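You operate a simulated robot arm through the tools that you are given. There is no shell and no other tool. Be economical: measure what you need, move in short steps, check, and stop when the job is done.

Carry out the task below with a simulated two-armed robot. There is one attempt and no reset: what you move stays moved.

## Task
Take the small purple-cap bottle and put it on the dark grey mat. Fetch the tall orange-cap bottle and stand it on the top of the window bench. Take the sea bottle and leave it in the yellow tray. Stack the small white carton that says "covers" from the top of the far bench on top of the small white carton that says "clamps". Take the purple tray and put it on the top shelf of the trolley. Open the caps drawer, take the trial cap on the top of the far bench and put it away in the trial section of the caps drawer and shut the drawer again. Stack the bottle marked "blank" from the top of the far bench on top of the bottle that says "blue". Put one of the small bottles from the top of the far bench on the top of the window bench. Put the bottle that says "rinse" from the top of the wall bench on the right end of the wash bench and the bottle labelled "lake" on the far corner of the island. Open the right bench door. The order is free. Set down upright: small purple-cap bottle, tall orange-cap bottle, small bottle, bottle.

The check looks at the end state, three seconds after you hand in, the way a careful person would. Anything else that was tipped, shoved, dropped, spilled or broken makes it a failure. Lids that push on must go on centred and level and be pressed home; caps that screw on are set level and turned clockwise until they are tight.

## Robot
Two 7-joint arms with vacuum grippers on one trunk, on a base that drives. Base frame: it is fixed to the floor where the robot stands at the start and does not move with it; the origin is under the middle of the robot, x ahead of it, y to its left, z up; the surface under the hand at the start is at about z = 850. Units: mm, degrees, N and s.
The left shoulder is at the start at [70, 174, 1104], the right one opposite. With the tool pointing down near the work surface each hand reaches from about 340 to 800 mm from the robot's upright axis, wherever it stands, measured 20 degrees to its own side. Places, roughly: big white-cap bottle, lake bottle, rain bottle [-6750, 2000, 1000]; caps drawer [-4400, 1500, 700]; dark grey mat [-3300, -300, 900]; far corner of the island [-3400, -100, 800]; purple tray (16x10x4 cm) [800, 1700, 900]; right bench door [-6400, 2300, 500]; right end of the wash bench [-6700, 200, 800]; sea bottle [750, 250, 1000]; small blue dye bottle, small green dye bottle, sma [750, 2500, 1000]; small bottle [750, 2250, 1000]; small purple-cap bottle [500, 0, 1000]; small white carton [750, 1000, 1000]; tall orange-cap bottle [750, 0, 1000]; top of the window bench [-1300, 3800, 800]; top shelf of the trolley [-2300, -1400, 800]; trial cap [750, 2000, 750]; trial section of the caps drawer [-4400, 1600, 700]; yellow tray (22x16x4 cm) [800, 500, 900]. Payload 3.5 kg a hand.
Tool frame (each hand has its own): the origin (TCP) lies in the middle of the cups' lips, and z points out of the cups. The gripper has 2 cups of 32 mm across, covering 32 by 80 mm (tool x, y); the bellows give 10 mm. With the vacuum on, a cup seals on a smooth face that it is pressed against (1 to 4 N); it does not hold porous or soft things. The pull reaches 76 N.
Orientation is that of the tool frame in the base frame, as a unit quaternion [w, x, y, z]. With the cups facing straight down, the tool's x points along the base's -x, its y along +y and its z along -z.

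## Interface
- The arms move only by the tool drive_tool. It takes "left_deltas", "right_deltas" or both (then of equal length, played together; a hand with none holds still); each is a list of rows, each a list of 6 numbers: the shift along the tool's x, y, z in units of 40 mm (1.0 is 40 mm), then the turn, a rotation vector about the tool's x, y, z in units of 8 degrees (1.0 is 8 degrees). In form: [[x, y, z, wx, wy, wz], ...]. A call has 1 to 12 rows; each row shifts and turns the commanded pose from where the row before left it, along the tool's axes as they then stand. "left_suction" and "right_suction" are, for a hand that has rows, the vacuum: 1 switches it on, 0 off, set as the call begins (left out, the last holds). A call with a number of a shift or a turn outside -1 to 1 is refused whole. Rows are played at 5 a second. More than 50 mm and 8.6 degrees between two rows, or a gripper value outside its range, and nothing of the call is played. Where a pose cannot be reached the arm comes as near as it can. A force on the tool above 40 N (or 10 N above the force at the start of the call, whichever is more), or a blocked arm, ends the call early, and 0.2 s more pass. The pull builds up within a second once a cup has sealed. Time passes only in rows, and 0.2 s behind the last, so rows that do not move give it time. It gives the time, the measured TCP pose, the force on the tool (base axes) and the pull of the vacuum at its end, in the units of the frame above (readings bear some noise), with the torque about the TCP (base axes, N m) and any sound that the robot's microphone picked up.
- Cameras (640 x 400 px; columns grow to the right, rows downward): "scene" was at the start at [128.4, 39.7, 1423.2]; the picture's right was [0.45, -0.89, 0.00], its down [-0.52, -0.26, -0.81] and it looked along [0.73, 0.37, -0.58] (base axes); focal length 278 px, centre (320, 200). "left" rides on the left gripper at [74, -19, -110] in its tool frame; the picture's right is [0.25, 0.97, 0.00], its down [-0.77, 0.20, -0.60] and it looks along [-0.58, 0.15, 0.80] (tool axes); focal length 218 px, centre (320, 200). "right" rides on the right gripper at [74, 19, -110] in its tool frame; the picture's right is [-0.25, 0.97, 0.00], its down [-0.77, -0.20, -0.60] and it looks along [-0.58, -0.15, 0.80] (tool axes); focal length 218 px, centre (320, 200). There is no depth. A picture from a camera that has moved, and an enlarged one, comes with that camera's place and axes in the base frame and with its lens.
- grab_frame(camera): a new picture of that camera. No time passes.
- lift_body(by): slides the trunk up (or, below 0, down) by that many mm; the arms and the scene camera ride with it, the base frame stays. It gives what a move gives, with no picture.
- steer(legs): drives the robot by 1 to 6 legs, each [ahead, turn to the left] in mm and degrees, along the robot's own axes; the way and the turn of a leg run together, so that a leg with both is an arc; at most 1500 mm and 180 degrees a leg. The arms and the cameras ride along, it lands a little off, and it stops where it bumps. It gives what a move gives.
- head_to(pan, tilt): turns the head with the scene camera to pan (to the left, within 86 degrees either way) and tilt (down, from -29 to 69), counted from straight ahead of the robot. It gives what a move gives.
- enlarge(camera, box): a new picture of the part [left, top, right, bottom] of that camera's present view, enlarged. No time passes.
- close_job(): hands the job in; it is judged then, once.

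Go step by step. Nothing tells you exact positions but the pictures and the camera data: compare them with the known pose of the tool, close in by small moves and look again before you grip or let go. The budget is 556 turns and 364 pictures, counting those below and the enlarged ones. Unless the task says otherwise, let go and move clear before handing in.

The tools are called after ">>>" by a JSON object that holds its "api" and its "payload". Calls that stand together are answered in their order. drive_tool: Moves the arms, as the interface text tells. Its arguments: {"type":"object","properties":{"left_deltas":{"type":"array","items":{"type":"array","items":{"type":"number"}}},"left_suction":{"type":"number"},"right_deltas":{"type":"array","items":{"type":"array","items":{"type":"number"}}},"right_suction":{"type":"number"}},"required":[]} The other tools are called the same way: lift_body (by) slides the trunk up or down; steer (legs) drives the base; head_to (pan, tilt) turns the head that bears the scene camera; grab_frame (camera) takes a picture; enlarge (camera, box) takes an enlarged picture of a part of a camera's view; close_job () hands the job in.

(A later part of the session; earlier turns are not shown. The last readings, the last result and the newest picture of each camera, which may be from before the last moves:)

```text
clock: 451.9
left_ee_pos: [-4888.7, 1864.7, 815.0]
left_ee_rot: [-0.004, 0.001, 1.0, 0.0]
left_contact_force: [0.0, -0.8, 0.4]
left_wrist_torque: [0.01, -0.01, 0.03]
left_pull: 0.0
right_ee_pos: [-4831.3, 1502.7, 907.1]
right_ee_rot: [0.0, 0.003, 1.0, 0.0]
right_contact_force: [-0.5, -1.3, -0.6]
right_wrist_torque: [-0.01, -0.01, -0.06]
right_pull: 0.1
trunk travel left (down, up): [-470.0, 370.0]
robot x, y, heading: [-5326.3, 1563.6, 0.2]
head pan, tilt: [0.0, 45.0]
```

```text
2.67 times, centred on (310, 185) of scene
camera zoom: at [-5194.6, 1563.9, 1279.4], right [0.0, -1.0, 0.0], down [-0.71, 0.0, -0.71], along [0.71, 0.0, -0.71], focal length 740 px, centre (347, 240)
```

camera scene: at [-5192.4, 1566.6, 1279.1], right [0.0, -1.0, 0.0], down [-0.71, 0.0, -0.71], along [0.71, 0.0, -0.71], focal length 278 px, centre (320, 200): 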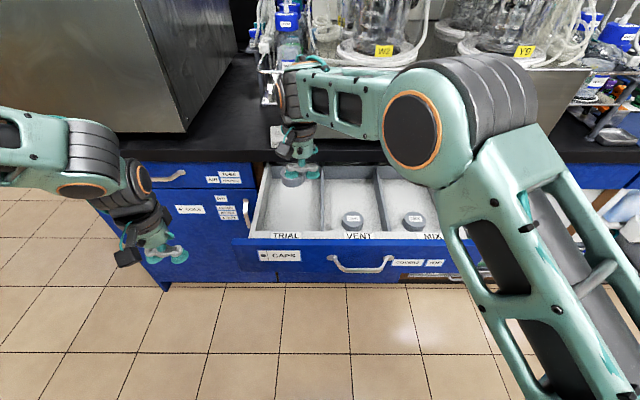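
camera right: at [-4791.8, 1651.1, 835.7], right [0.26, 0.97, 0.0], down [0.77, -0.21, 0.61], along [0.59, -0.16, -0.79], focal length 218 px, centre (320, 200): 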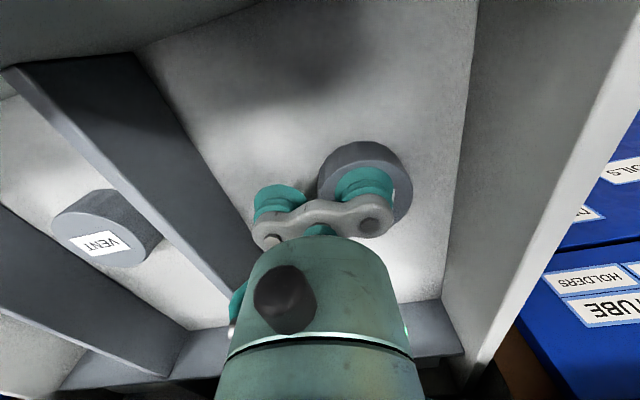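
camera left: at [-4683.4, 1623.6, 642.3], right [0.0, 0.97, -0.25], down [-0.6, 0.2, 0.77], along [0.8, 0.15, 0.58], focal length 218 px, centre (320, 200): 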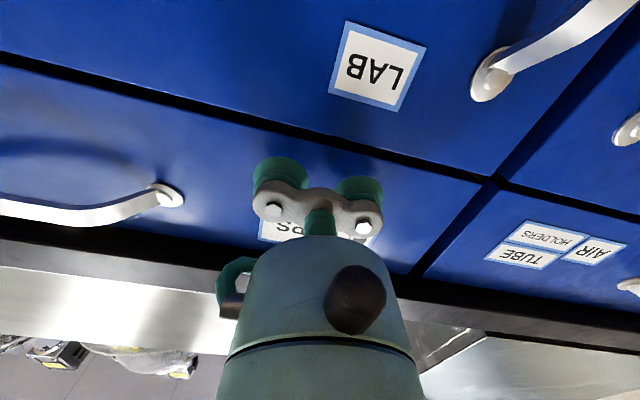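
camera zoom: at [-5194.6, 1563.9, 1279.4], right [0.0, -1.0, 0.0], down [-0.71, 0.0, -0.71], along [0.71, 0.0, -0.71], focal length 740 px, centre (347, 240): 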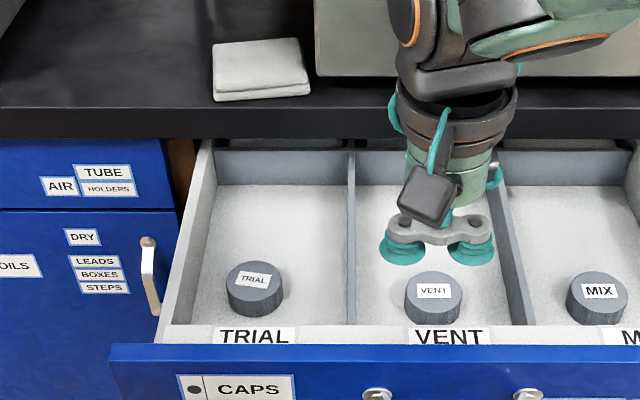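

The trial cap sits in the TRIAL section. To shut the drawer I retract the right hand, back off and pitch the left hand forward again.

>>> {"api": "drive_tool", "payload": {"right_deltas": [[0.5, -0.9, 0, 0, 0, 0], [0.5, -0.9, 0, 0, 0, 0], [0.5, -0.9, 0, 0, 0, 0], [0, -0.7, 0, 0, 0, 0]]}}

>>> {"api": "steer", "payload": {"legs": [[-205, 0]]}}

>>> {"api": "drive_tool", "payload": {"left_deltas": [[-0.75, -0.65, 0.6, 0, 0, 0], [-0.75, -0.65, 0.6, 0, 0, 0], [-0.75, -0.65, 0.6, 0, 0, 0], [-0.75, -0.65, 0.6, 0, 0, 0]]}}

>>> {"api": "drive_tool", "payload": {"left_deltas": [[0, 0, 0, 0, -0.94, 0], [0, 0, 0, 0, -0.94, 0], [0, 0, 0, 0, -0.94, 0], [0, 0, 0, 0, -0.94, 0], [0, 0, 0, 0, -0.94, 0], [0, 0, 0, 0, -0.94, 0], [0, 0, 0, 0, -0.94, 0], [0, 0, 0, 0, -0.94, 0], [0, 0, 0, 0, -0.94, 0], [0, 0, 0, 0, -0.94, 0], [0, 0, 0, 0, -0.94, 0], [0, 0, 0, 0, -0.91, 0]]}}

>>> {"api": "grab_frame", "payload": {"camera": "scene"}}

```text
clock: 452.9
left_ee_pos: [-4888.3, 1865.6, 814.6]
left_ee_rot: [-0.006, 0.0, 1.0, 0.0]
left_contact_force: [0.1, -0.3, 0.4]
left_wrist_torque: [0.0, 0.02, -0.01]
left_pull: 0.1
right_ee_pos: [-4889.8, 1368.3, 904.8]
right_ee_rot: [0.0, 0.004, 1.0, 0.0]
right_contact_force: [0.4, -0.1, 0.6]
right_wrist_torque: [0.0, 0.0, 0.02]
right_pull: 0.0
trunk travel left (down, up): [-470.0, 370.0]
robot x, y, heading: [-5323.5, 1564.0, 0.3]
head pan, tilt: [0.0, 45.0]
```

```text
clock: 454.6
left_ee_pos: [-5094.6, 1865.0, 814.1]
left_ee_rot: [-0.004, 0.001, 1.0, -0.002]
left_contact_force: [-0.5, 1.1, -0.2]
left_wrist_torque: [0.03, 0.02, 0.0]
left_pull: 0.0
right_ee_pos: [-5096.1, 1368.5, 904.4]
right_ee_rot: [0.001, 0.005, 1.0, 0.0]
right_contact_force: [0.6, -0.7, 1.0]
right_wrist_torque: [0.03, 0.03, 0.01]
right_pull: 0.0
trunk travel left (down, up): [-470.0, 370.0]
robot x, y, heading: [-5535.0, 1562.6, 0.1]
head pan, tilt: [0.0, 45.0]
```

```text
clock: 455.6
left_ee_pos: [-4973.7, 1760.1, 715.8]
left_ee_rot: [-0.005, 0.0, 1.0, 0.0]
left_contact_force: [-0.2, -1.1, 0.8]
left_wrist_torque: [0.01, 0.03, 0.03]
left_pull: 0.0
right_ee_pos: [-5096.0, 1367.7, 904.5]
right_ee_rot: [0.0, 0.004, 1.0, -0.001]
right_contact_force: [-0.6, -0.3, -0.4]
right_wrist_torque: [-0.01, 0.02, -0.02]
right_pull: 0.0
trunk travel left (down, up): [-470.0, 370.0]
robot x, y, heading: [-5529.1, 1566.6, 0.2]
head pan, tilt: [0.0, 45.0]
```

```text
clock: 458.1
left_ee_pos: [-4976.3, 1758.1, 719.1]
left_ee_rot: [0.657, 0.003, 0.754, 0.001]
left_contact_force: [-1.0, -0.3, 0.0]
left_wrist_torque: [0.02, 0.02, 0.01]
left_pull: 0.1
left hand out of reach, approached as far as the arm can: row 10
right_ee_pos: [-5097.4, 1364.4, 905.4]
right_ee_rot: [0.0, 0.004, 1.0, 0.002]
right_contact_force: [0.3, -0.6, -0.5]
right_wrist_torque: [0.07, 0.01, 0.02]
right_pull: 0.1
trunk travel left (down, up): [-470.0, 370.0]
robot x, y, heading: [-5530.4, 1564.4, 0.4]
head pan, tilt: [0.0, 45.0]
```

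```text
216 pictures are left
camera scene: at [-5400.3, 1560.1, 1279.5], right [0.0, -1.0, 0.0], down [-0.71, 0.0, -0.71], along [0.71, 0.0, -0.71], focal length 278 px, centre (320, 200)
```

scene: 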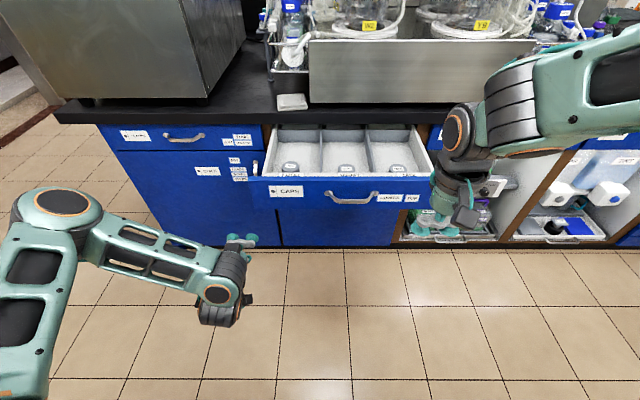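

>>> {"api": "drive_tool", "payload": {"left_deltas": [[0, -0.7, 0.5, 0, 0, 0], [0, -0.75, 0.5, 0, 0, 0], [0, -0.75, 0.5, 0, -0.5, 0], [0, -0.75, 0.4, 0, -0.5, 0], [0, 0, 0.2, 0, 0, 0]]}}

>>> {"api": "grab_frame", "payload": {"camera": "left"}}

```text
clock: 459.4
left_ee_pos: [-4890.9, 1642.5, 708.9]
left_ee_rot: [0.707, 0.0, 0.707, 0.0]
left_contact_force: [0.4, -1.2, 0.4]
left_wrist_torque: [0.02, 0.02, -0.04]
left_pull: 0.1
right_ee_pos: [-5095.3, 1368.1, 905.5]
right_ee_rot: [0.0, 0.004, 1.0, 0.0]
right_contact_force: [1.3, -0.5, -0.4]
right_wrist_torque: [0.02, 0.01, -0.03]
right_pull: 0.1
trunk travel left (down, up): [-470.0, 370.0]
robot x, y, heading: [-5532.0, 1566.5, 0.3]
head pan, tilt: [0.0, 45.0]
```

```text
215 pictures are left
camera left: at [-5000.9, 1623.2, 633.5], right [0.0, 0.97, -0.25], down [-0.6, 0.2, 0.77], along [0.8, 0.15, 0.58], focal length 218 px, centre (320, 200)
```

left: 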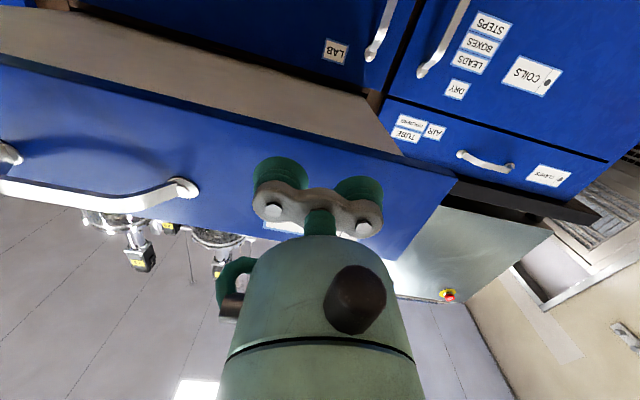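

I raise 10 mm and push the drawer in by driving forward.

>>> {"api": "drive_tool", "payload": {"left_deltas": [[-0.25, 0, 0, 0, 0, 0], [0, 0, 0.3, 0, 0, 0]]}}

>>> {"api": "steer", "payload": {"legs": [[290, 0]]}}

>>> {"api": "grab_frame", "payload": {"camera": "scene"}}

```text
clock: 459.9
left_ee_pos: [-4879.5, 1642.5, 717.8]
left_ee_rot: [0.707, -0.001, 0.708, 0.0]
left_contact_force: [0.5, -0.2, -0.1]
left_wrist_torque: [0.01, 0.0, 0.01]
left_pull: 0.1
right_ee_pos: [-5095.9, 1368.2, 904.6]
right_ee_rot: [-0.001, 0.005, 1.0, 0.0]
right_contact_force: [0.7, -0.6, -0.5]
right_wrist_torque: [0.0, -0.01, 0.0]
right_pull: 0.1
trunk travel left (down, up): [-470.0, 370.0]
robot x, y, heading: [-5530.4, 1562.4, 0.2]
head pan, tilt: [0.0, 45.0]
```

```text
clock: 461.9
left_ee_pos: [-4588.9, 1644.9, 716.8]
left_ee_rot: [0.707, 0.0, 0.707, 0.0]
left_contact_force: [-0.4, -0.6, -0.1]
left_wrist_torque: [-0.01, 0.01, -0.03]
left_pull: 0.0
right_ee_pos: [-4805.4, 1369.9, 905.5]
right_ee_rot: [-0.001, 0.003, 1.0, 0.001]
right_contact_force: [0.2, 0.0, 0.0]
right_wrist_torque: [0.02, 0.02, -0.03]
right_pull: 0.1
trunk travel left (down, up): [-470.0, 370.0]
robot x, y, heading: [-5240.8, 1565.9, 0.2]
head pan, tilt: [0.0, 45.0]
```

```text
214 pictures are left
camera scene: at [-5108.2, 1565.9, 1279.1], right [0.01, -1.0, 0.0], down [-0.71, 0.0, -0.71], along [0.71, 0.0, -0.71], focal length 278 px, centre (320, 200)
```

scene: 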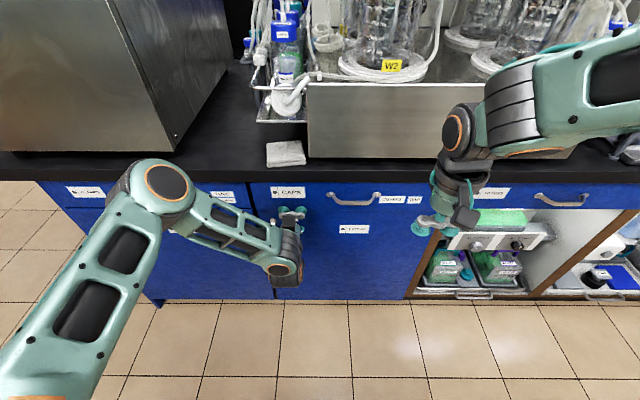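

>>> {"api": "drive_tool", "payload": {"left_deltas": [[0, 0, 0.4, 0, 0, 0], [0, 0, 0.3, 0, 0, 0], [0, 0, 0.15, 0, 0, 0], [0, 0, 0.1, 0, 0, 0], [0, 0, 0.1, 0, 0, 0]]}}

>>> {"api": "enlarge", "payload": {"camera": "scene", "box": [220, 150, 460, 300]}}

```text
clock: 463.1
left_ee_pos: [-4548.4, 1644.0, 718.1]
left_ee_rot: [0.707, 0.0, 0.708, -0.001]
left_contact_force: [-12.8, 0.8, -2.2]
left_wrist_torque: [0.12, -0.04, -0.03]
left_pull: 0.1
right_ee_pos: [-4808.3, 1371.0, 905.0]
right_ee_rot: [0.0, 0.004, 1.0, 0.0]
right_contact_force: [0.5, -0.4, -0.6]
right_wrist_torque: [0.03, 0.0, 0.0]
right_pull: 0.0
trunk travel left (down, up): [-470.0, 370.0]
robot x, y, heading: [-5244.4, 1566.5, 0.2]
head pan, tilt: [0.0, 45.0]
```

```text
2.67 times, centred on (340, 225) of scene
camera zoom: at [-5110.6, 1566.1, 1279.4], right [0.01, -1.0, 0.0], down [-0.71, 0.0, -0.71], along [0.71, 0.0, -0.71], focal length 740 px, centre (267, 133)
```

zoom: 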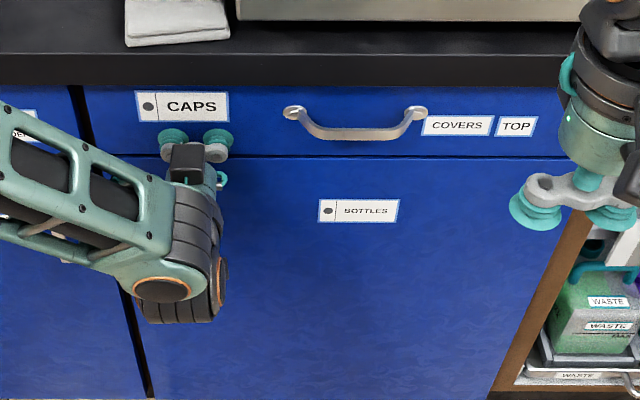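

>>> {"api": "drive_tool", "payload": {"left_deltas": [[0, 0, 0.08, 0, 0, 0], [0, 0, 0.06, 0, 0, 0], [0, 0, 0, 0, 0, 0]]}}

>>> {"api": "drive_tool", "payload": {"left_deltas": [[0, 0, -0.3, 0, 0, 0], [0, 0, -0.8, 0, 0, 0], [0, 0, -0.8, 0, 0, 0]]}}

>>> {"api": "enlarge", "payload": {"camera": "scene", "box": [220, 150, 460, 300]}}

```text
clock: 463.7
left_ee_pos: [-4548.9, 1645.3, 717.3]
left_ee_rot: [0.706, 0.0, 0.709, 0.0]
left_contact_force: [-18.5, 1.8, 8.6]
left_wrist_torque: [0.05, 0.24, -0.1]
left_pull: 0.1
right_ee_pos: [-4808.2, 1372.7, 905.9]
right_ee_rot: [0.001, 0.003, 1.0, 0.0]
right_contact_force: [-0.5, 0.3, -0.2]
right_wrist_torque: [-0.02, 0.0, 0.01]
right_pull: 0.2
trunk travel left (down, up): [-470.0, 370.0]
robot x, y, heading: [-5241.8, 1564.1, 0.3]
head pan, tilt: [0.0, 45.0]
stopped in row 2 (left hand): the force on the tool passed its limit at 44 N (the readings are from after the stop); the commanded pose is now the measured one
```

```text
clock: 464.5
left_ee_pos: [-4620.1, 1644.5, 716.0]
left_ee_rot: [0.704, 0.0, 0.71, -0.001]
left_contact_force: [-0.4, -0.1, -0.1]
left_wrist_torque: [0.01, 0.02, 0.03]
left_pull: 0.1
right_ee_pos: [-4805.8, 1370.6, 905.6]
right_ee_rot: [0.0, 0.003, 1.0, 0.0]
right_contact_force: [-0.8, -0.4, -0.5]
right_wrist_torque: [0.02, 0.0, 0.03]
right_pull: 0.0
trunk travel left (down, up): [-470.0, 370.0]
robot x, y, heading: [-5242.8, 1567.3, 0.3]
head pan, tilt: [0.0, 45.0]
```

```text
2.67 times, centred on (340, 225) of scene
camera zoom: at [-5109.7, 1566.4, 1279.3], right [0.01, -1.0, 0.0], down [-0.71, 0.0, -0.71], along [0.71, 0.0, -0.71], focal length 740 px, centre (267, 133)
```

zoom: 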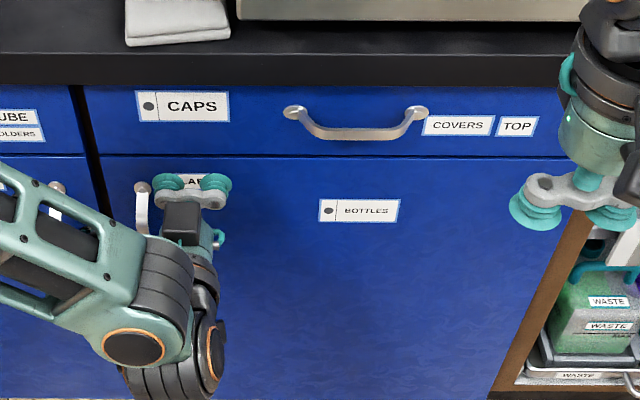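

The drawer is shut. I bring the left hand back to pointing down, raise the trunk and turn to the wall bench.

>>> {"api": "steer", "payload": {"legs": [[-200, 0]]}}

>>> {"api": "drive_tool", "payload": {"left_deltas": [[0, 0.4, -0.3, 0, 0.94, 0], [0, 0.4, 0, 0, 0.94, 0], [0, 0.4, 0, 0, 0.94, 0], [0, 0.4, 0, 0, 0.94, 0], [0, 0.4, 0, 0, 0.94, 0], [0, 0.4, 0, 0, 0.94, 0], [0, 0.4, 0, 0, 0.94, 0], [0, 0.4, 0, 0, 0.94, 0], [0, 0.4, 0, 0, 0.94, 0], [0, 0, 0, 0, 0.94, 0], [0, 0, 0, 0, 0.94, 0], [0, 0, 0, 0, 0.93, 0]]}}

>>> {"api": "lift_body", "payload": {"by": 300}}

```text
clock: 466.1
left_ee_pos: [-4820.2, 1642.1, 717.0]
left_ee_rot: [0.705, 0.001, 0.709, -0.001]
left_contact_force: [-0.8, 0.6, -0.3]
left_wrist_torque: [0.01, 0.02, 0.02]
left_pull: 0.0
right_ee_pos: [-5005.7, 1370.5, 905.1]
right_ee_rot: [0.0, 0.003, 1.0, 0.0]
right_contact_force: [-0.5, 0.4, 0.1]
right_wrist_torque: [0.02, -0.04, 0.0]
right_pull: 0.0
trunk travel left (down, up): [-470.0, 370.0]
robot x, y, heading: [-5440.7, 1562.8, -0.0]
head pan, tilt: [0.0, 45.0]
```

```text
clock: 468.7
left_ee_pos: [-4829.8, 1786.7, 717.3]
left_ee_rot: [-0.005, 0.002, 1.0, 0.0]
left_contact_force: [0.7, -0.5, -0.6]
left_wrist_torque: [0.02, -0.03, -0.06]
left_pull: 0.1
right_ee_pos: [-5004.1, 1368.7, 905.0]
right_ee_rot: [-0.001, 0.003, 1.0, 0.0]
right_contact_force: [0.1, 0.3, 0.4]
right_wrist_torque: [0.02, 0.03, -0.01]
right_pull: 0.0
trunk travel left (down, up): [-470.0, 370.0]
robot x, y, heading: [-5438.5, 1563.1, 0.3]
head pan, tilt: [0.0, 45.0]
```

```text
clock: 471.7
left_ee_pos: [-4829.2, 1786.8, 1016.4]
left_ee_rot: [-0.005, 0.0, 1.0, 0.0]
left_contact_force: [0.3, -0.2, 0.0]
left_wrist_torque: [0.01, 0.01, -0.01]
left_pull: 0.0
right_ee_pos: [-5004.3, 1369.1, 1205.2]
right_ee_rot: [0.0, 0.003, 1.0, 0.001]
right_contact_force: [-0.1, 0.1, 0.0]
right_wrist_torque: [0.01, 0.03, -0.03]
right_pull: 0.1
trunk travel left (down, up): [-770.0, 70.0]
robot x, y, heading: [-5440.4, 1566.6, 0.5]
head pan, tilt: [0.0, 45.0]
```

>>> {"api": "drive_tool", "payload": {"left_deltas": [[0.9, 0, -0.5, 0, 0, 0], [0.9, 0, -0.5, 0, 0, 0], [0.9, 0, -0.5, 0, 0, 0], [0.9, 0, -0.5, 0, 0, 0], [0.9, 0, -0.5, 0, 0, 0]]}}

>>> {"api": "steer", "payload": {"legs": [[0, 179.5]]}}

>>> {"api": "head_to", "payload": {"pan": -10, "tilt": 22}}

>>> {"api": "grab_frame", "payload": {"camera": "scene"}}

```text
clock: 472.9
left_ee_pos: [-5013.5, 1787.0, 1120.1]
left_ee_rot: [-0.003, 0.001, 1.0, 0.0]
left_contact_force: [-0.4, 0.0, -0.1]
left_wrist_torque: [0.0, -0.04, 0.03]
left_pull: 0.1
right_ee_pos: [-5008.1, 1369.3, 1206.3]
right_ee_rot: [0.001, 0.002, 1.0, 0.0]
right_contact_force: [-0.8, 0.7, 0.0]
right_wrist_torque: [-0.02, -0.02, -0.02]
right_pull: 0.0
trunk travel left (down, up): [-770.0, 70.0]
robot x, y, heading: [-5439.9, 1566.0, 0.3]
head pan, tilt: [0.0, 45.0]
```

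```text
clock: 480.6
left_ee_pos: [-5872.8, 1347.3, 1116.7]
left_ee_rot: [0.0, 1.0, -0.008, 0.004]
left_contact_force: [-0.6, -0.2, -0.3]
left_wrist_torque: [-0.01, -0.01, 0.03]
left_pull: 0.0
right_ee_pos: [-5872.5, 1764.8, 1205.6]
right_ee_rot: [0.0, 1.0, -0.01, 0.0]
right_contact_force: [-0.3, -0.7, -0.5]
right_wrist_torque: [-0.01, -0.02, 0.02]
right_pull: 0.0
trunk travel left (down, up): [-770.0, 70.0]
robot x, y, heading: [-5441.7, 1563.1, 179.7]
head pan, tilt: [0.0, 45.0]
```

```text
clock: 481.5
left_ee_pos: [-5872.4, 1346.8, 1118.0]
left_ee_rot: [0.0, 1.0, -0.009, 0.004]
left_contact_force: [-0.1, 0.5, -0.3]
left_wrist_torque: [-0.03, 0.0, 0.02]
left_pull: 0.1
right_ee_pos: [-5873.3, 1764.1, 1205.6]
right_ee_rot: [0.0, 1.0, -0.01, -0.001]
right_contact_force: [0.6, -0.1, -0.5]
right_wrist_torque: [-0.03, 0.02, 0.01]
right_pull: 0.1
trunk travel left (down, up): [-770.0, 70.0]
robot x, y, heading: [-5438.1, 1566.7, 179.5]
head pan, tilt: [-10.0, 22.0]
```

```text
211 pictures are left
camera scene: at [-5581.4, 1581.4, 1614.6], right [0.18, 0.98, 0.0], down [0.37, -0.07, -0.93], along [-0.91, 0.17, -0.38], focal length 278 px, centre (320, 200)
```

scene: 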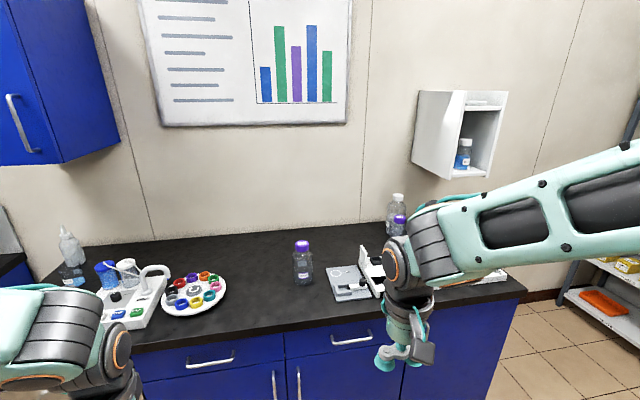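

>>> {"api": "enlarge", "payload": {"camera": "scene", "box": [270, 170, 530, 330]}}

>>> {"api": "enlarge", "payload": {"camera": "scene", "box": [30, 210, 250, 350]}}

>>> {"api": "enlarge", "payload": {"camera": "scene", "box": [130, 300, 530, 400]}}

```text
2.46 times, centred on (400, 250) of scene
camera zoom: at [-5581.4, 1581.4, 1614.6], right [0.18, 0.98, 0.0], down [0.37, -0.07, -0.93], along [-0.91, 0.17, -0.38], focal length 683 px, centre (123, 77)
```

zoom: 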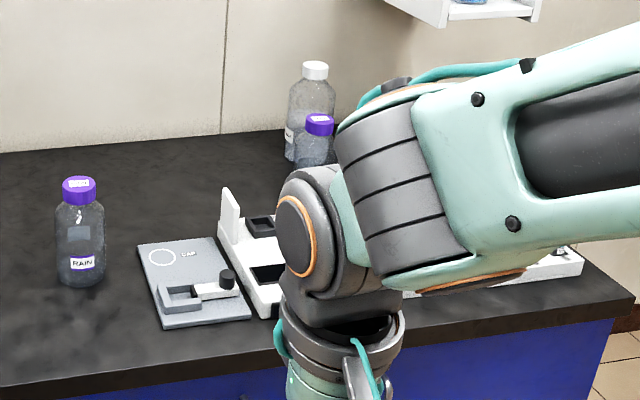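

```text
2.86 times, centred on (140, 280) of scene
camera zoom: at [-5581.4, 1581.4, 1614.6], right [0.18, 0.98, 0.0], down [0.37, -0.07, -0.93], along [-0.91, 0.17, -0.38], focal length 793 px, centre (834, -29)
```

zoom: 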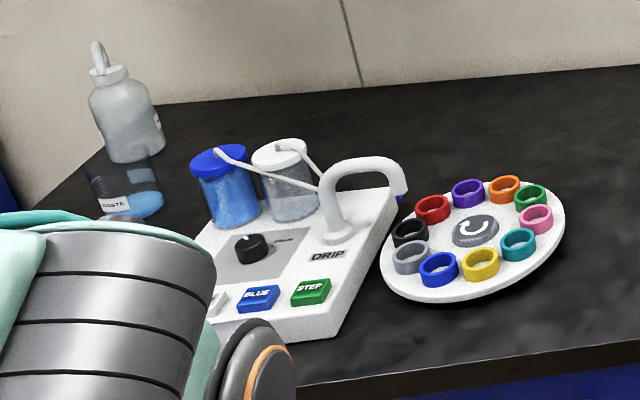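

```text
1.60 times, centred on (330, 350) of scene
camera zoom: at [-5581.4, 1581.4, 1614.6], right [0.18, 0.98, 0.0], down [0.37, -0.07, -0.93], along [-0.91, 0.17, -0.38], focal length 444 px, centre (304, -40)
```

zoom: 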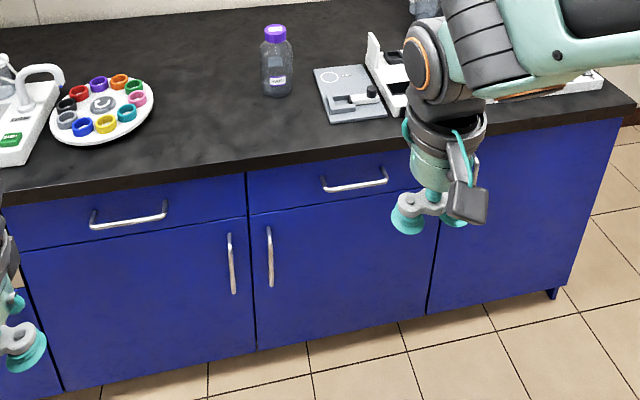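

RAIN is the purple-cap bottle in front; lake and the white-cap bottle are behind my arm, further right. I drive there to see them.

>>> {"api": "steer", "payload": {"legs": [[0, -45], [440, 0], [0, 45]]}}

>>> {"api": "head_to", "payload": {"pan": 5, "tilt": 32}}

>>> {"api": "grab_frame", "payload": {"camera": "scene"}}

```text
clock: 488.3
left_ee_pos: [-6178.3, 1655.6, 1117.8]
left_ee_rot: [0.001, 1.0, -0.001, 0.004]
left_contact_force: [0.1, 0.0, 0.4]
left_wrist_torque: [-0.01, -0.03, -0.03]
left_pull: 0.1
right_ee_pos: [-6182.4, 2073.1, 1204.6]
right_ee_rot: [0.0, 1.0, -0.003, 0.0]
right_contact_force: [0.7, 0.9, 0.2]
right_wrist_torque: [0.0, 0.04, 0.03]
right_pull: 0.1
trunk travel left (down, up): [-770.0, 70.0]
robot x, y, heading: [-5746.3, 1879.5, -179.8]
head pan, tilt: [-10.0, 22.0]
```

```text
clock: 489.1
left_ee_pos: [-6177.9, 1653.8, 1117.2]
left_ee_rot: [0.0, 1.0, -0.002, 0.005]
left_contact_force: [0.5, -0.3, -0.6]
left_wrist_torque: [0.01, 0.0, 0.01]
left_pull: 0.0
right_ee_pos: [-6182.3, 2073.5, 1206.6]
right_ee_rot: [0.0, 1.0, -0.003, 0.001]
right_contact_force: [0.2, -0.5, 0.0]
right_wrist_torque: [-0.02, 0.0, -0.02]
right_pull: 0.1
trunk travel left (down, up): [-770.0, 70.0]
robot x, y, heading: [-5748.1, 1879.8, -179.6]
head pan, tilt: [5.0, 32.0]
```

```text
207 pictures are left
camera scene: at [-5886.9, 1868.6, 1598.8], right [-0.09, 1.0, 0.0], down [0.53, 0.05, -0.85], along [-0.84, -0.08, -0.53], focal length 278 px, centre (320, 200)
```

scene: 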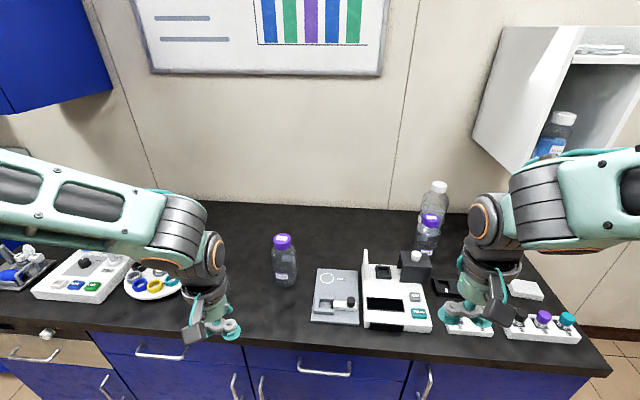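

>>> {"api": "enlarge", "payload": {"camera": "scene", "box": [250, 160, 590, 360]}}

>>> {"api": "grab_frame", "payload": {"camera": "right"}}

```text
1.88 times, centred on (420, 260) of scene
camera zoom: at [-5886.9, 1868.6, 1598.8], right [-0.09, 1.0, 0.0], down [0.53, 0.05, -0.85], along [-0.84, -0.08, -0.53], focal length 522 px, centre (132, 87)
```

zoom: 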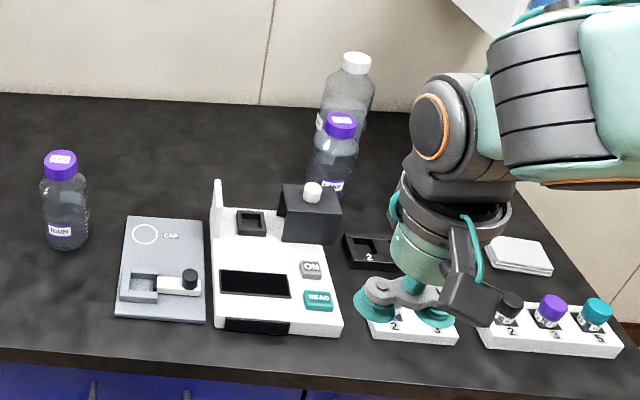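

```text
205 pictures are left
camera right: at [-6109.1, 2053.4, 1315.0], right [-0.26, -0.97, 0.0], down [-0.77, 0.21, 0.6], along [-0.58, 0.16, -0.8], focal length 218 px, centre (320, 200)
```

right: 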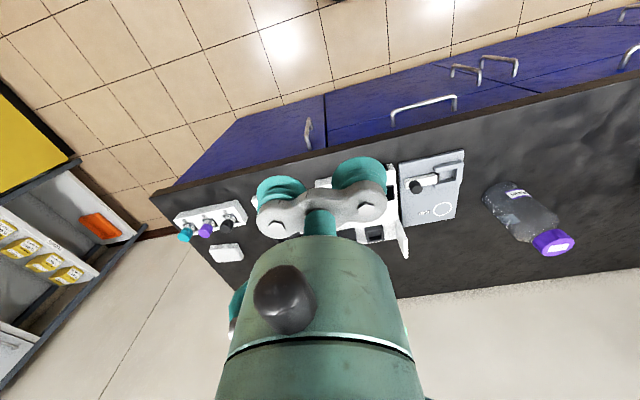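

Lake is at about [-6696, 2182], out of straight reach. I turn the robot so that its left shoulder faces the bench there.

>>> {"api": "steer", "payload": {"legs": [[0, -70], [320, 0], [0, 10]]}}

>>> {"api": "head_to", "payload": {"pan": 62, "tilt": 35}}

>>> {"api": "grab_frame", "payload": {"camera": "scene"}}

```text
clock: 494.9
left_ee_pos: [-6269.3, 2441.3, 1118.8]
left_ee_rot: [0.003, 0.866, -0.501, 0.005]
left_contact_force: [-0.4, -0.8, -0.5]
left_wrist_torque: [0.0, -0.01, -0.03]
left_pull: 0.1
right_ee_pos: [-5910.0, 2654.7, 1204.4]
right_ee_rot: [0.001, 0.865, -0.502, 0.001]
right_contact_force: [0.4, 0.4, -0.9]
right_wrist_torque: [-0.01, 0.02, 0.04]
right_pull: 0.1
trunk travel left (down, up): [-770.0, 70.0]
robot x, y, heading: [-5856.9, 2180.4, 120.6]
head pan, tilt: [5.0, 32.0]
```

```text
clock: 496.2
left_ee_pos: [-6270.5, 2440.4, 1118.2]
left_ee_rot: [0.001, 0.866, -0.501, 0.006]
left_contact_force: [0.8, -0.7, 0.4]
left_wrist_torque: [0.0, -0.01, 0.0]
left_pull: 0.0
right_ee_pos: [-5910.6, 2654.8, 1204.9]
right_ee_rot: [0.0, 0.864, -0.503, 0.0]
right_contact_force: [-0.2, -0.3, 0.3]
right_wrist_torque: [-0.02, -0.01, -0.03]
right_pull: 0.1
trunk travel left (down, up): [-770.0, 70.0]
robot x, y, heading: [-5859.8, 2180.4, 120.5]
head pan, tilt: [62.0, 35.0]
```

```text
204 pictures are left
camera scene: at [-5974.7, 2219.8, 1594.1], right [-0.04, 1.0, 0.0], down [0.57, 0.02, -0.82], along [-0.82, -0.03, -0.57], focal length 278 px, centre (320, 200)
```

scene: 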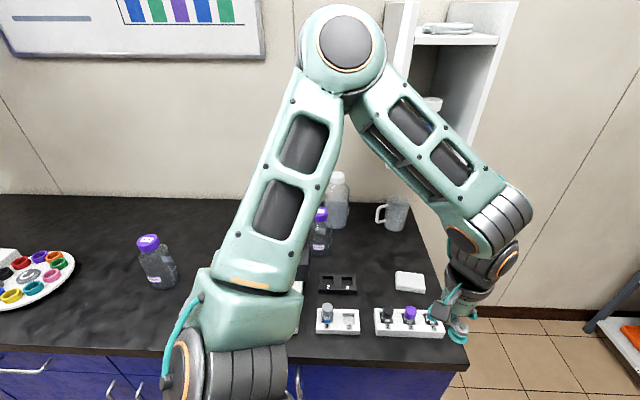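

>>> {"api": "enlarge", "payload": {"camera": "scene", "box": [280, 150, 420, 270]}}

```text
3.33 times, centred on (350, 210) of scene
camera zoom: at [-5974.7, 2219.8, 1594.1], right [-0.04, 1.0, 0.0], down [0.57, 0.02, -0.82], along [-0.82, -0.03, -0.57], focal length 925 px, centre (220, 167)
```

zoom: 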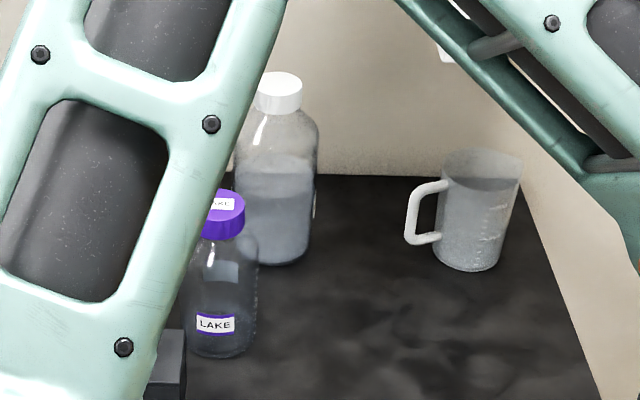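

LAKE is confirmed at about [-6715, 2193], top 1026. I move a bit closer, square the left hand to the bench and bring it over.

>>> {"api": "steer", "payload": {"legs": [[95, 0]]}}

>>> {"api": "drive_tool", "payload": {"left_deltas": [[0, 0, -0.3, 0, 0, -0.94], [0, 0, -0.3, 0, 0, -0.94], [0, 0, 0, 0, 0, -0.94], [0, 0, 0, 0, 0, -0.94], [0, 0, 0, 0, 0, -0.94], [0, 0, 0, 0, 0, -0.94], [0, 0, 0, 0, 0, -0.94], [0, 0, 0, 0, 0, -0.94]]}}

```text
clock: 497.3
left_ee_pos: [-6315.4, 2518.5, 1119.5]
left_ee_rot: [0.001, 0.866, -0.501, 0.003]
left_contact_force: [0.6, -0.1, 0.0]
left_wrist_torque: [0.03, 0.02, -0.04]
left_pull: 0.1
right_ee_pos: [-5956.3, 2733.4, 1207.8]
right_ee_rot: [-0.002, 0.865, -0.502, -0.001]
right_contact_force: [1.0, 0.2, 1.3]
right_wrist_torque: [0.01, 0.01, -0.04]
right_pull: 0.1
trunk travel left (down, up): [-770.0, 70.0]
robot x, y, heading: [-5909.1, 2263.8, 120.3]
head pan, tilt: [62.0, 35.0]
```

```text
clock: 499.1
left_ee_pos: [-6318.3, 2522.2, 1141.9]
left_ee_rot: [0.004, 1.0, 0.001, 0.002]
left_contact_force: [0.0, -0.5, -0.3]
left_wrist_torque: [0.01, 0.01, -0.01]
left_pull: 0.1
right_ee_pos: [-5957.9, 2737.4, 1205.9]
right_ee_rot: [0.0, 0.865, -0.502, 0.0]
right_contact_force: [-0.2, 0.8, -0.5]
right_wrist_torque: [0.0, 0.01, 0.0]
right_pull: 0.0
trunk travel left (down, up): [-770.0, 70.0]
robot x, y, heading: [-5909.4, 2260.0, 120.3]
head pan, tilt: [62.0, 35.0]
```

>>> {"api": "drive_tool", "payload": {"left_deltas": [[-0.79, 0.775, 0, 0, 0, 0], [-0.79, 0.775, 0, 0, 0, 0], [-0.79, 0.775, 0, 0, 0, 0], [-0.79, 0.775, 0, 0, 0, 0], [-0.79, 0.775, 0, 0, 0, 0], [-0.79, 0.775, 0, 0, 0, 0], [-0.79, 0.775, 0, 0, 0, 0], [-0.79, 0.775, 0, 0, 0, 0], [-0.79, 0.775, 0, 0, 0, 0], [-0.79, 0.775, 0, 0, 0, 0], [-0.79, 0.775, 0, 0, 0, 0], [-0.79, 0.775, 0, 0, 0, 0]]}}

>>> {"api": "grab_frame", "payload": {"camera": "left"}}

>>> {"api": "grab_frame", "payload": {"camera": "scene"}}

```text
clock: 501.7
left_ee_pos: [-6699.0, 2150.8, 1140.4]
left_ee_rot: [0.004, 1.0, 0.0, 0.003]
left_contact_force: [-0.7, -0.3, -0.5]
left_wrist_torque: [0.0, 0.0, 0.01]
left_pull: 0.1
right_ee_pos: [-5960.1, 2736.5, 1206.1]
right_ee_rot: [-0.001, 0.864, -0.503, 0.001]
right_contact_force: [0.1, -0.6, -0.5]
right_wrist_torque: [0.03, 0.01, 0.0]
right_pull: 0.0
trunk travel left (down, up): [-770.0, 70.0]
robot x, y, heading: [-5909.9, 2261.6, 120.4]
head pan, tilt: [62.0, 35.0]
```

```text
202 pictures are left
camera left: at [-6625.9, 2170.5, 1250.6], right [0.25, -0.97, 0.01], down [-0.77, -0.2, 0.6], along [-0.58, -0.16, -0.8], focal length 218 px, centre (320, 200)
```

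left: 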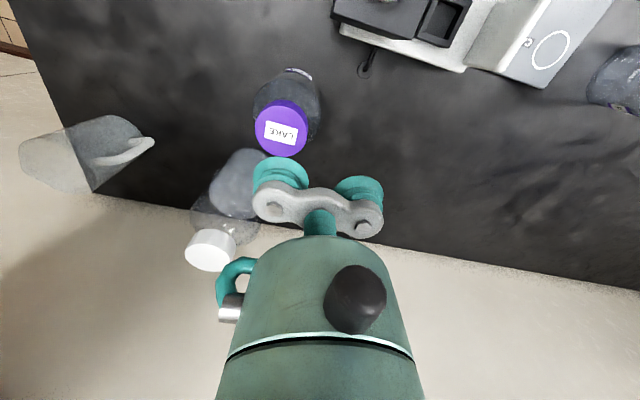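

```text
201 pictures are left
camera scene: at [-6025.1, 2300.9, 1594.0], right [-0.04, 1.0, 0.0], down [0.57, 0.02, -0.82], along [-0.82, -0.03, -0.57], focal length 278 px, centre (320, 200)
```

scene: 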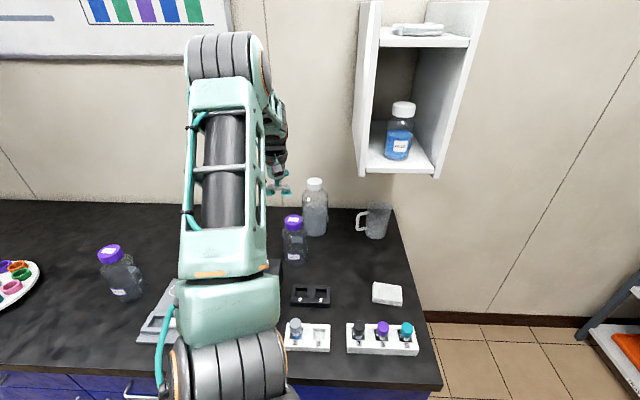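

>>> {"api": "drive_tool", "payload": {"left_deltas": [[-0.3, -0.28, 0, 0, 0, 0], [0, 0, 1, 0, 0, 0], [0, 0, 1, 0, 0, 0], [0, 0, 0.2, 0, 0, 0]]}}

>>> {"api": "grab_frame", "payload": {"camera": "left"}}

```text
clock: 502.7
left_ee_pos: [-6707.1, 2161.7, 1054.6]
left_ee_rot: [0.005, 1.0, -0.001, 0.003]
left_contact_force: [-0.3, 0.5, -0.4]
left_wrist_torque: [-0.01, 0.0, 0.0]
left_pull: 0.1
right_ee_pos: [-5957.6, 2735.7, 1205.1]
right_ee_rot: [0.0, 0.865, -0.502, 0.0]
right_contact_force: [0.6, -0.1, -0.4]
right_wrist_torque: [0.0, 0.0, 0.05]
right_pull: 0.0
trunk travel left (down, up): [-770.0, 70.0]
robot x, y, heading: [-5905.9, 2265.8, 120.2]
head pan, tilt: [62.0, 35.0]
```

```text
200 pictures are left
camera left: at [-6634.4, 2182.0, 1163.5], right [0.25, -0.97, 0.01], down [-0.77, -0.2, 0.6], along [-0.58, -0.16, -0.8], focal length 218 px, centre (320, 200)
```

left: 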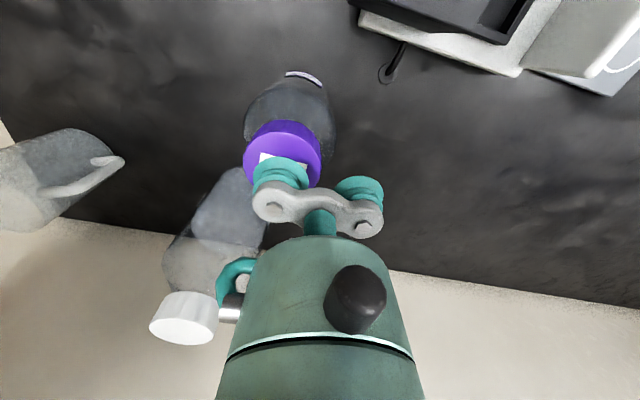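

>>> {"api": "drive_tool", "payload": {"left_deltas": [[0.1, -0.08, 0.4, 0, 0, 0], [0, 0, 0.15, 0, 0, 0], [0, 0, 0.1, 0, 0, 0], [0, 0, 0.07, 0, 0, 0], [0, 0, 0, 0, 0, 0], [0, 0, 0, 0, 0, 0]], "left_suction": 1}}

```text
clock: 504.1
left_ee_pos: [-6702.0, 2164.5, 1028.6]
left_ee_rot: [0.003, 1.0, 0.001, 0.0]
left_contact_force: [-0.8, -5.9, 18.6]
left_wrist_torque: [1.24, 0.08, 0.04]
left_pull: 37.6
right_ee_pos: [-5956.1, 2736.9, 1206.0]
right_ee_rot: [0.001, 0.865, -0.502, -0.002]
right_contact_force: [-0.1, 0.5, -0.6]
right_wrist_torque: [0.05, -0.01, 0.0]
right_pull: 0.0
trunk travel left (down, up): [-770.0, 70.0]
robot x, y, heading: [-5908.9, 2260.2, 120.4]
head pan, tilt: [62.0, 35.0]
```

Sealed on LAKE. I lift slowly and bring it in toward the robot.

>>> {"api": "drive_tool", "payload": {"left_deltas": [[0, 0, -0.1, 0, 0, 0], [0, 0, -0.2, 0, 0, 0], [0, 0, -0.4, 0, 0, 0], [0, 0, -0.6, 0, 0, 0], [0, 0, -0.6, 0, 0, 0], [0, 0, -0.6, 0, 0, 0], [0, 0, -0.6, 0, 0, 0], [0.3, -0.3, -0.3, 0, 0, 0], [0.6, -0.6, 0, 0, 0, 0], [0.7, -0.7, 0, 0, 0, 0], [0.7, -0.7, 0, 0, 0, 0], [0.7, -0.7, 0, 0, 0, 0]]}}

>>> {"api": "drive_tool", "payload": {"left_deltas": [[0.7, -0.7, 0, 0, 0, 0], [0.7, -0.7, 0, 0, 0, 0], [0.7, -0.7, 0, 0, 0, 0], [0.7, -0.7, 0, 0, 0, 0], [0.7, -0.7, 0, 0, 0, 0], [0.7, -0.7, 0, 0, 0, 0], [0.7, -0.7, 0, 0, 0, 0], [0.7, -0.7, 0, 0, 0, 0], [0.6, -0.6, 0, 0, 0, 0]]}}

>>> {"api": "drive_tool", "payload": {"left_deltas": [[0, 0, 0, 0, 0, 0.5], [0, 0, 0, 0, 0, 0.8], [0, 0, 0, 0, 0, 0.8], [0, 0, 0, 0, 0, 0.8], [0, 0, 0, 0, 0, 0.8], [0, 0, 0, 0, 0, 0.8], [0, 0, 0, 0, 0, 0.8], [0, 0, 0, 0, 0, 0.8], [0, 0, 0, 0, 0, 0.8], [0, 0, 0, 0, 0, 0.6]]}}

>>> {"api": "grab_frame", "payload": {"camera": "scene"}}

```text
clock: 506.7
left_ee_pos: [-6584.2, 2285.8, 1162.2]
left_ee_rot: [0.004, 1.0, 0.0, 0.002]
left_contact_force: [0.0, 1.1, -3.0]
left_wrist_torque: [0.82, -0.09, -0.04]
left_pull: 37.9
right_ee_pos: [-5956.9, 2737.4, 1206.0]
right_ee_rot: [0.0, 0.865, -0.502, 0.0]
right_contact_force: [0.8, 0.2, -0.6]
right_wrist_torque: [-0.01, 0.02, 0.01]
right_pull: 0.0
trunk travel left (down, up): [-770.0, 70.0]
robot x, y, heading: [-5908.5, 2266.1, 119.9]
head pan, tilt: [62.0, 35.0]
```

```text
clock: 508.7
left_ee_pos: [-6336.9, 2535.4, 1161.8]
left_ee_rot: [0.005, 1.0, 0.0, 0.002]
left_contact_force: [0.1, 0.3, -4.0]
left_wrist_torque: [0.82, -0.1, -0.02]
left_pull: 37.6
right_ee_pos: [-5957.5, 2737.3, 1205.2]
right_ee_rot: [0.0, 0.865, -0.502, 0.001]
right_contact_force: [-0.7, 0.2, -0.1]
right_wrist_torque: [-0.01, -0.01, -0.02]
right_pull: 0.0
trunk travel left (down, up): [-770.0, 70.0]
robot x, y, heading: [-5910.5, 2263.7, 120.0]
head pan, tilt: [62.0, 35.0]
```

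```text
clock: 510.9
left_ee_pos: [-6337.1, 2533.4, 1160.6]
left_ee_rot: [0.002, 0.866, -0.501, 0.006]
left_contact_force: [0.6, 0.7, -3.4]
left_wrist_torque: [0.31, -0.73, -0.02]
left_pull: 37.7
right_ee_pos: [-5958.0, 2737.0, 1205.4]
right_ee_rot: [0.0, 0.865, -0.503, 0.0]
right_contact_force: [-0.1, -0.2, 0.5]
right_wrist_torque: [-0.02, -0.02, 0.01]
right_pull: 0.1
trunk travel left (down, up): [-770.0, 70.0]
robot x, y, heading: [-5912.0, 2262.2, 120.4]
head pan, tilt: [62.0, 35.0]
```

```text
199 pictures are left
camera scene: at [-6022.9, 2302.6, 1594.1], right [-0.04, 1.0, 0.0], down [0.57, 0.02, -0.82], along [-0.82, -0.03, -0.57], focal length 278 px, centre (320, 200)
```

scene: 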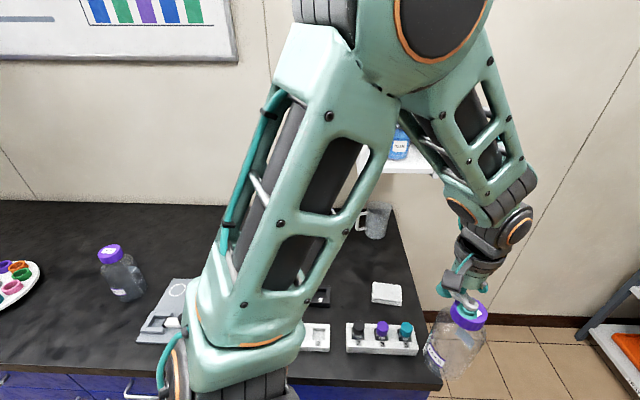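

LAKE is held in the left hand. Now I look for the "rinse" bottle: I back off, face the bench and read labels.

>>> {"api": "steer", "payload": {"legs": [[-300, 0], [0, 60]]}}

>>> {"api": "head_to", "payload": {"pan": -20, "tilt": 25}}

>>> {"api": "grab_frame", "payload": {"camera": "scene"}}

>>> {"api": "head_to", "payload": {"pan": 45, "tilt": 20}}

>>> {"api": "grab_frame", "payload": {"camera": "scene"}}

```text
clock: 515.6
left_ee_pos: [-6208.5, 1772.1, 1159.9]
left_ee_rot: [0.0, 1.0, -0.001, 0.006]
left_contact_force: [0.5, 0.1, -3.2]
left_wrist_torque: [0.83, -0.08, -0.02]
left_pull: 38.1
right_ee_pos: [-6192.9, 2201.6, 1205.8]
right_ee_rot: [0.0, 1.0, -0.004, 0.001]
right_contact_force: [0.2, 0.1, -0.5]
right_wrist_torque: [0.01, 0.01, 0.0]
right_pull: 0.1
trunk travel left (down, up): [-770.0, 70.0]
robot x, y, heading: [-5755.6, 2006.7, -180.0]
head pan, tilt: [62.0, 35.0]
```

```text
clock: 517.1
left_ee_pos: [-6207.0, 1772.6, 1160.8]
left_ee_rot: [0.0, 1.0, -0.003, 0.005]
left_contact_force: [-0.4, -0.4, -3.4]
left_wrist_torque: [0.8, -0.08, -0.01]
left_pull: 37.7
right_ee_pos: [-6192.5, 2202.1, 1206.6]
right_ee_rot: [0.0, 1.0, -0.005, 0.0]
right_contact_force: [-1.5, -0.1, -0.3]
right_wrist_torque: [-0.01, 0.01, 0.02]
right_pull: 0.1
trunk travel left (down, up): [-770.0, 70.0]
robot x, y, heading: [-5756.5, 2008.2, -180.0]
head pan, tilt: [-20.0, 25.0]
```

```text
198 pictures are left
camera scene: at [-5895.1, 2035.8, 1609.8], right [0.34, 0.94, 0.0], down [0.4, -0.14, -0.91], along [-0.85, 0.31, -0.42], focal length 278 px, centre (320, 200)
```

scene: 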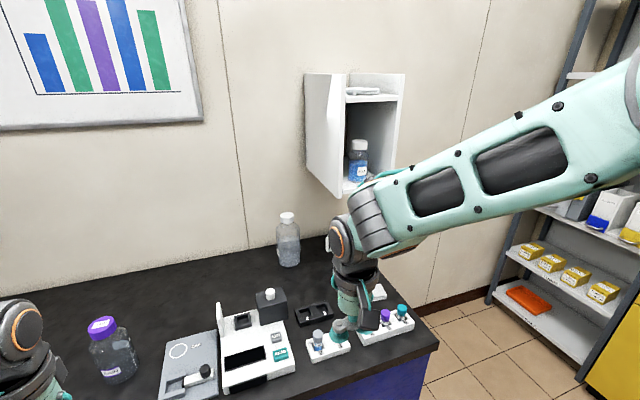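

```text
clock: 518.5
left_ee_pos: [-6206.8, 1771.7, 1161.0]
left_ee_rot: [0.0, 1.0, -0.001, 0.006]
left_contact_force: [0.4, -0.7, -3.1]
left_wrist_torque: [0.82, -0.06, -0.06]
left_pull: 37.7
right_ee_pos: [-6191.5, 2201.6, 1206.1]
right_ee_rot: [0.0, 1.0, -0.006, 0.0]
right_contact_force: [0.3, -0.7, -0.2]
right_wrist_torque: [-0.03, -0.03, 0.02]
right_pull: 0.1
trunk travel left (down, up): [-770.0, 70.0]
robot x, y, heading: [-5758.5, 2005.7, -180.2]
head pan, tilt: [45.0, 20.0]
```

```text
197 pictures are left
camera scene: at [-5874.3, 1938.7, 1617.9], right [-0.71, 0.71, 0.0], down [0.24, 0.24, -0.94], along [-0.66, -0.66, -0.34], focal length 278 px, centre (320, 200)
```

scene: 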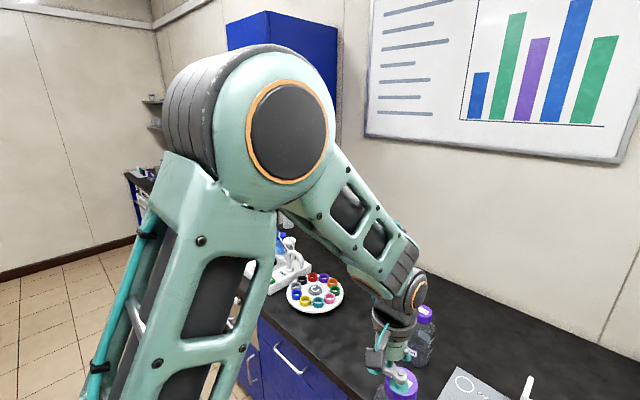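

>>> {"api": "head_to", "payload": {"pan": -15, "tilt": 25}}

>>> {"api": "enlarge", "payload": {"camera": "scene", "box": [270, 120, 410, 300]}}

```text
clock: 519.8
left_ee_pos: [-6207.5, 1772.1, 1161.0]
left_ee_rot: [-0.001, 1.0, -0.001, 0.005]
left_contact_force: [0.1, -0.3, -2.7]
left_wrist_torque: [0.79, -0.09, -0.03]
left_pull: 37.4
right_ee_pos: [-6192.1, 2202.1, 1203.6]
right_ee_rot: [0.0, 1.0, -0.005, -0.001]
right_contact_force: [-0.3, 0.1, -0.3]
right_wrist_torque: [-0.01, -0.01, 0.0]
right_pull: 0.0
trunk travel left (down, up): [-770.0, 70.0]
robot x, y, heading: [-5757.9, 2006.3, -179.9]
head pan, tilt: [-15.0, 25.0]
```

```text
2.22 times, centred on (340, 210) of scene
camera zoom: at [-5897.5, 2028.2, 1609.8], right [0.26, 0.97, 0.0], down [0.41, -0.11, -0.91], along [-0.88, 0.23, -0.42], focal length 617 px, centre (276, 178)
```

zoom: 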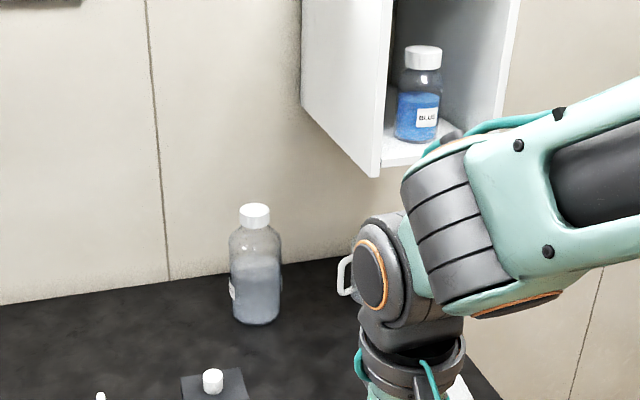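

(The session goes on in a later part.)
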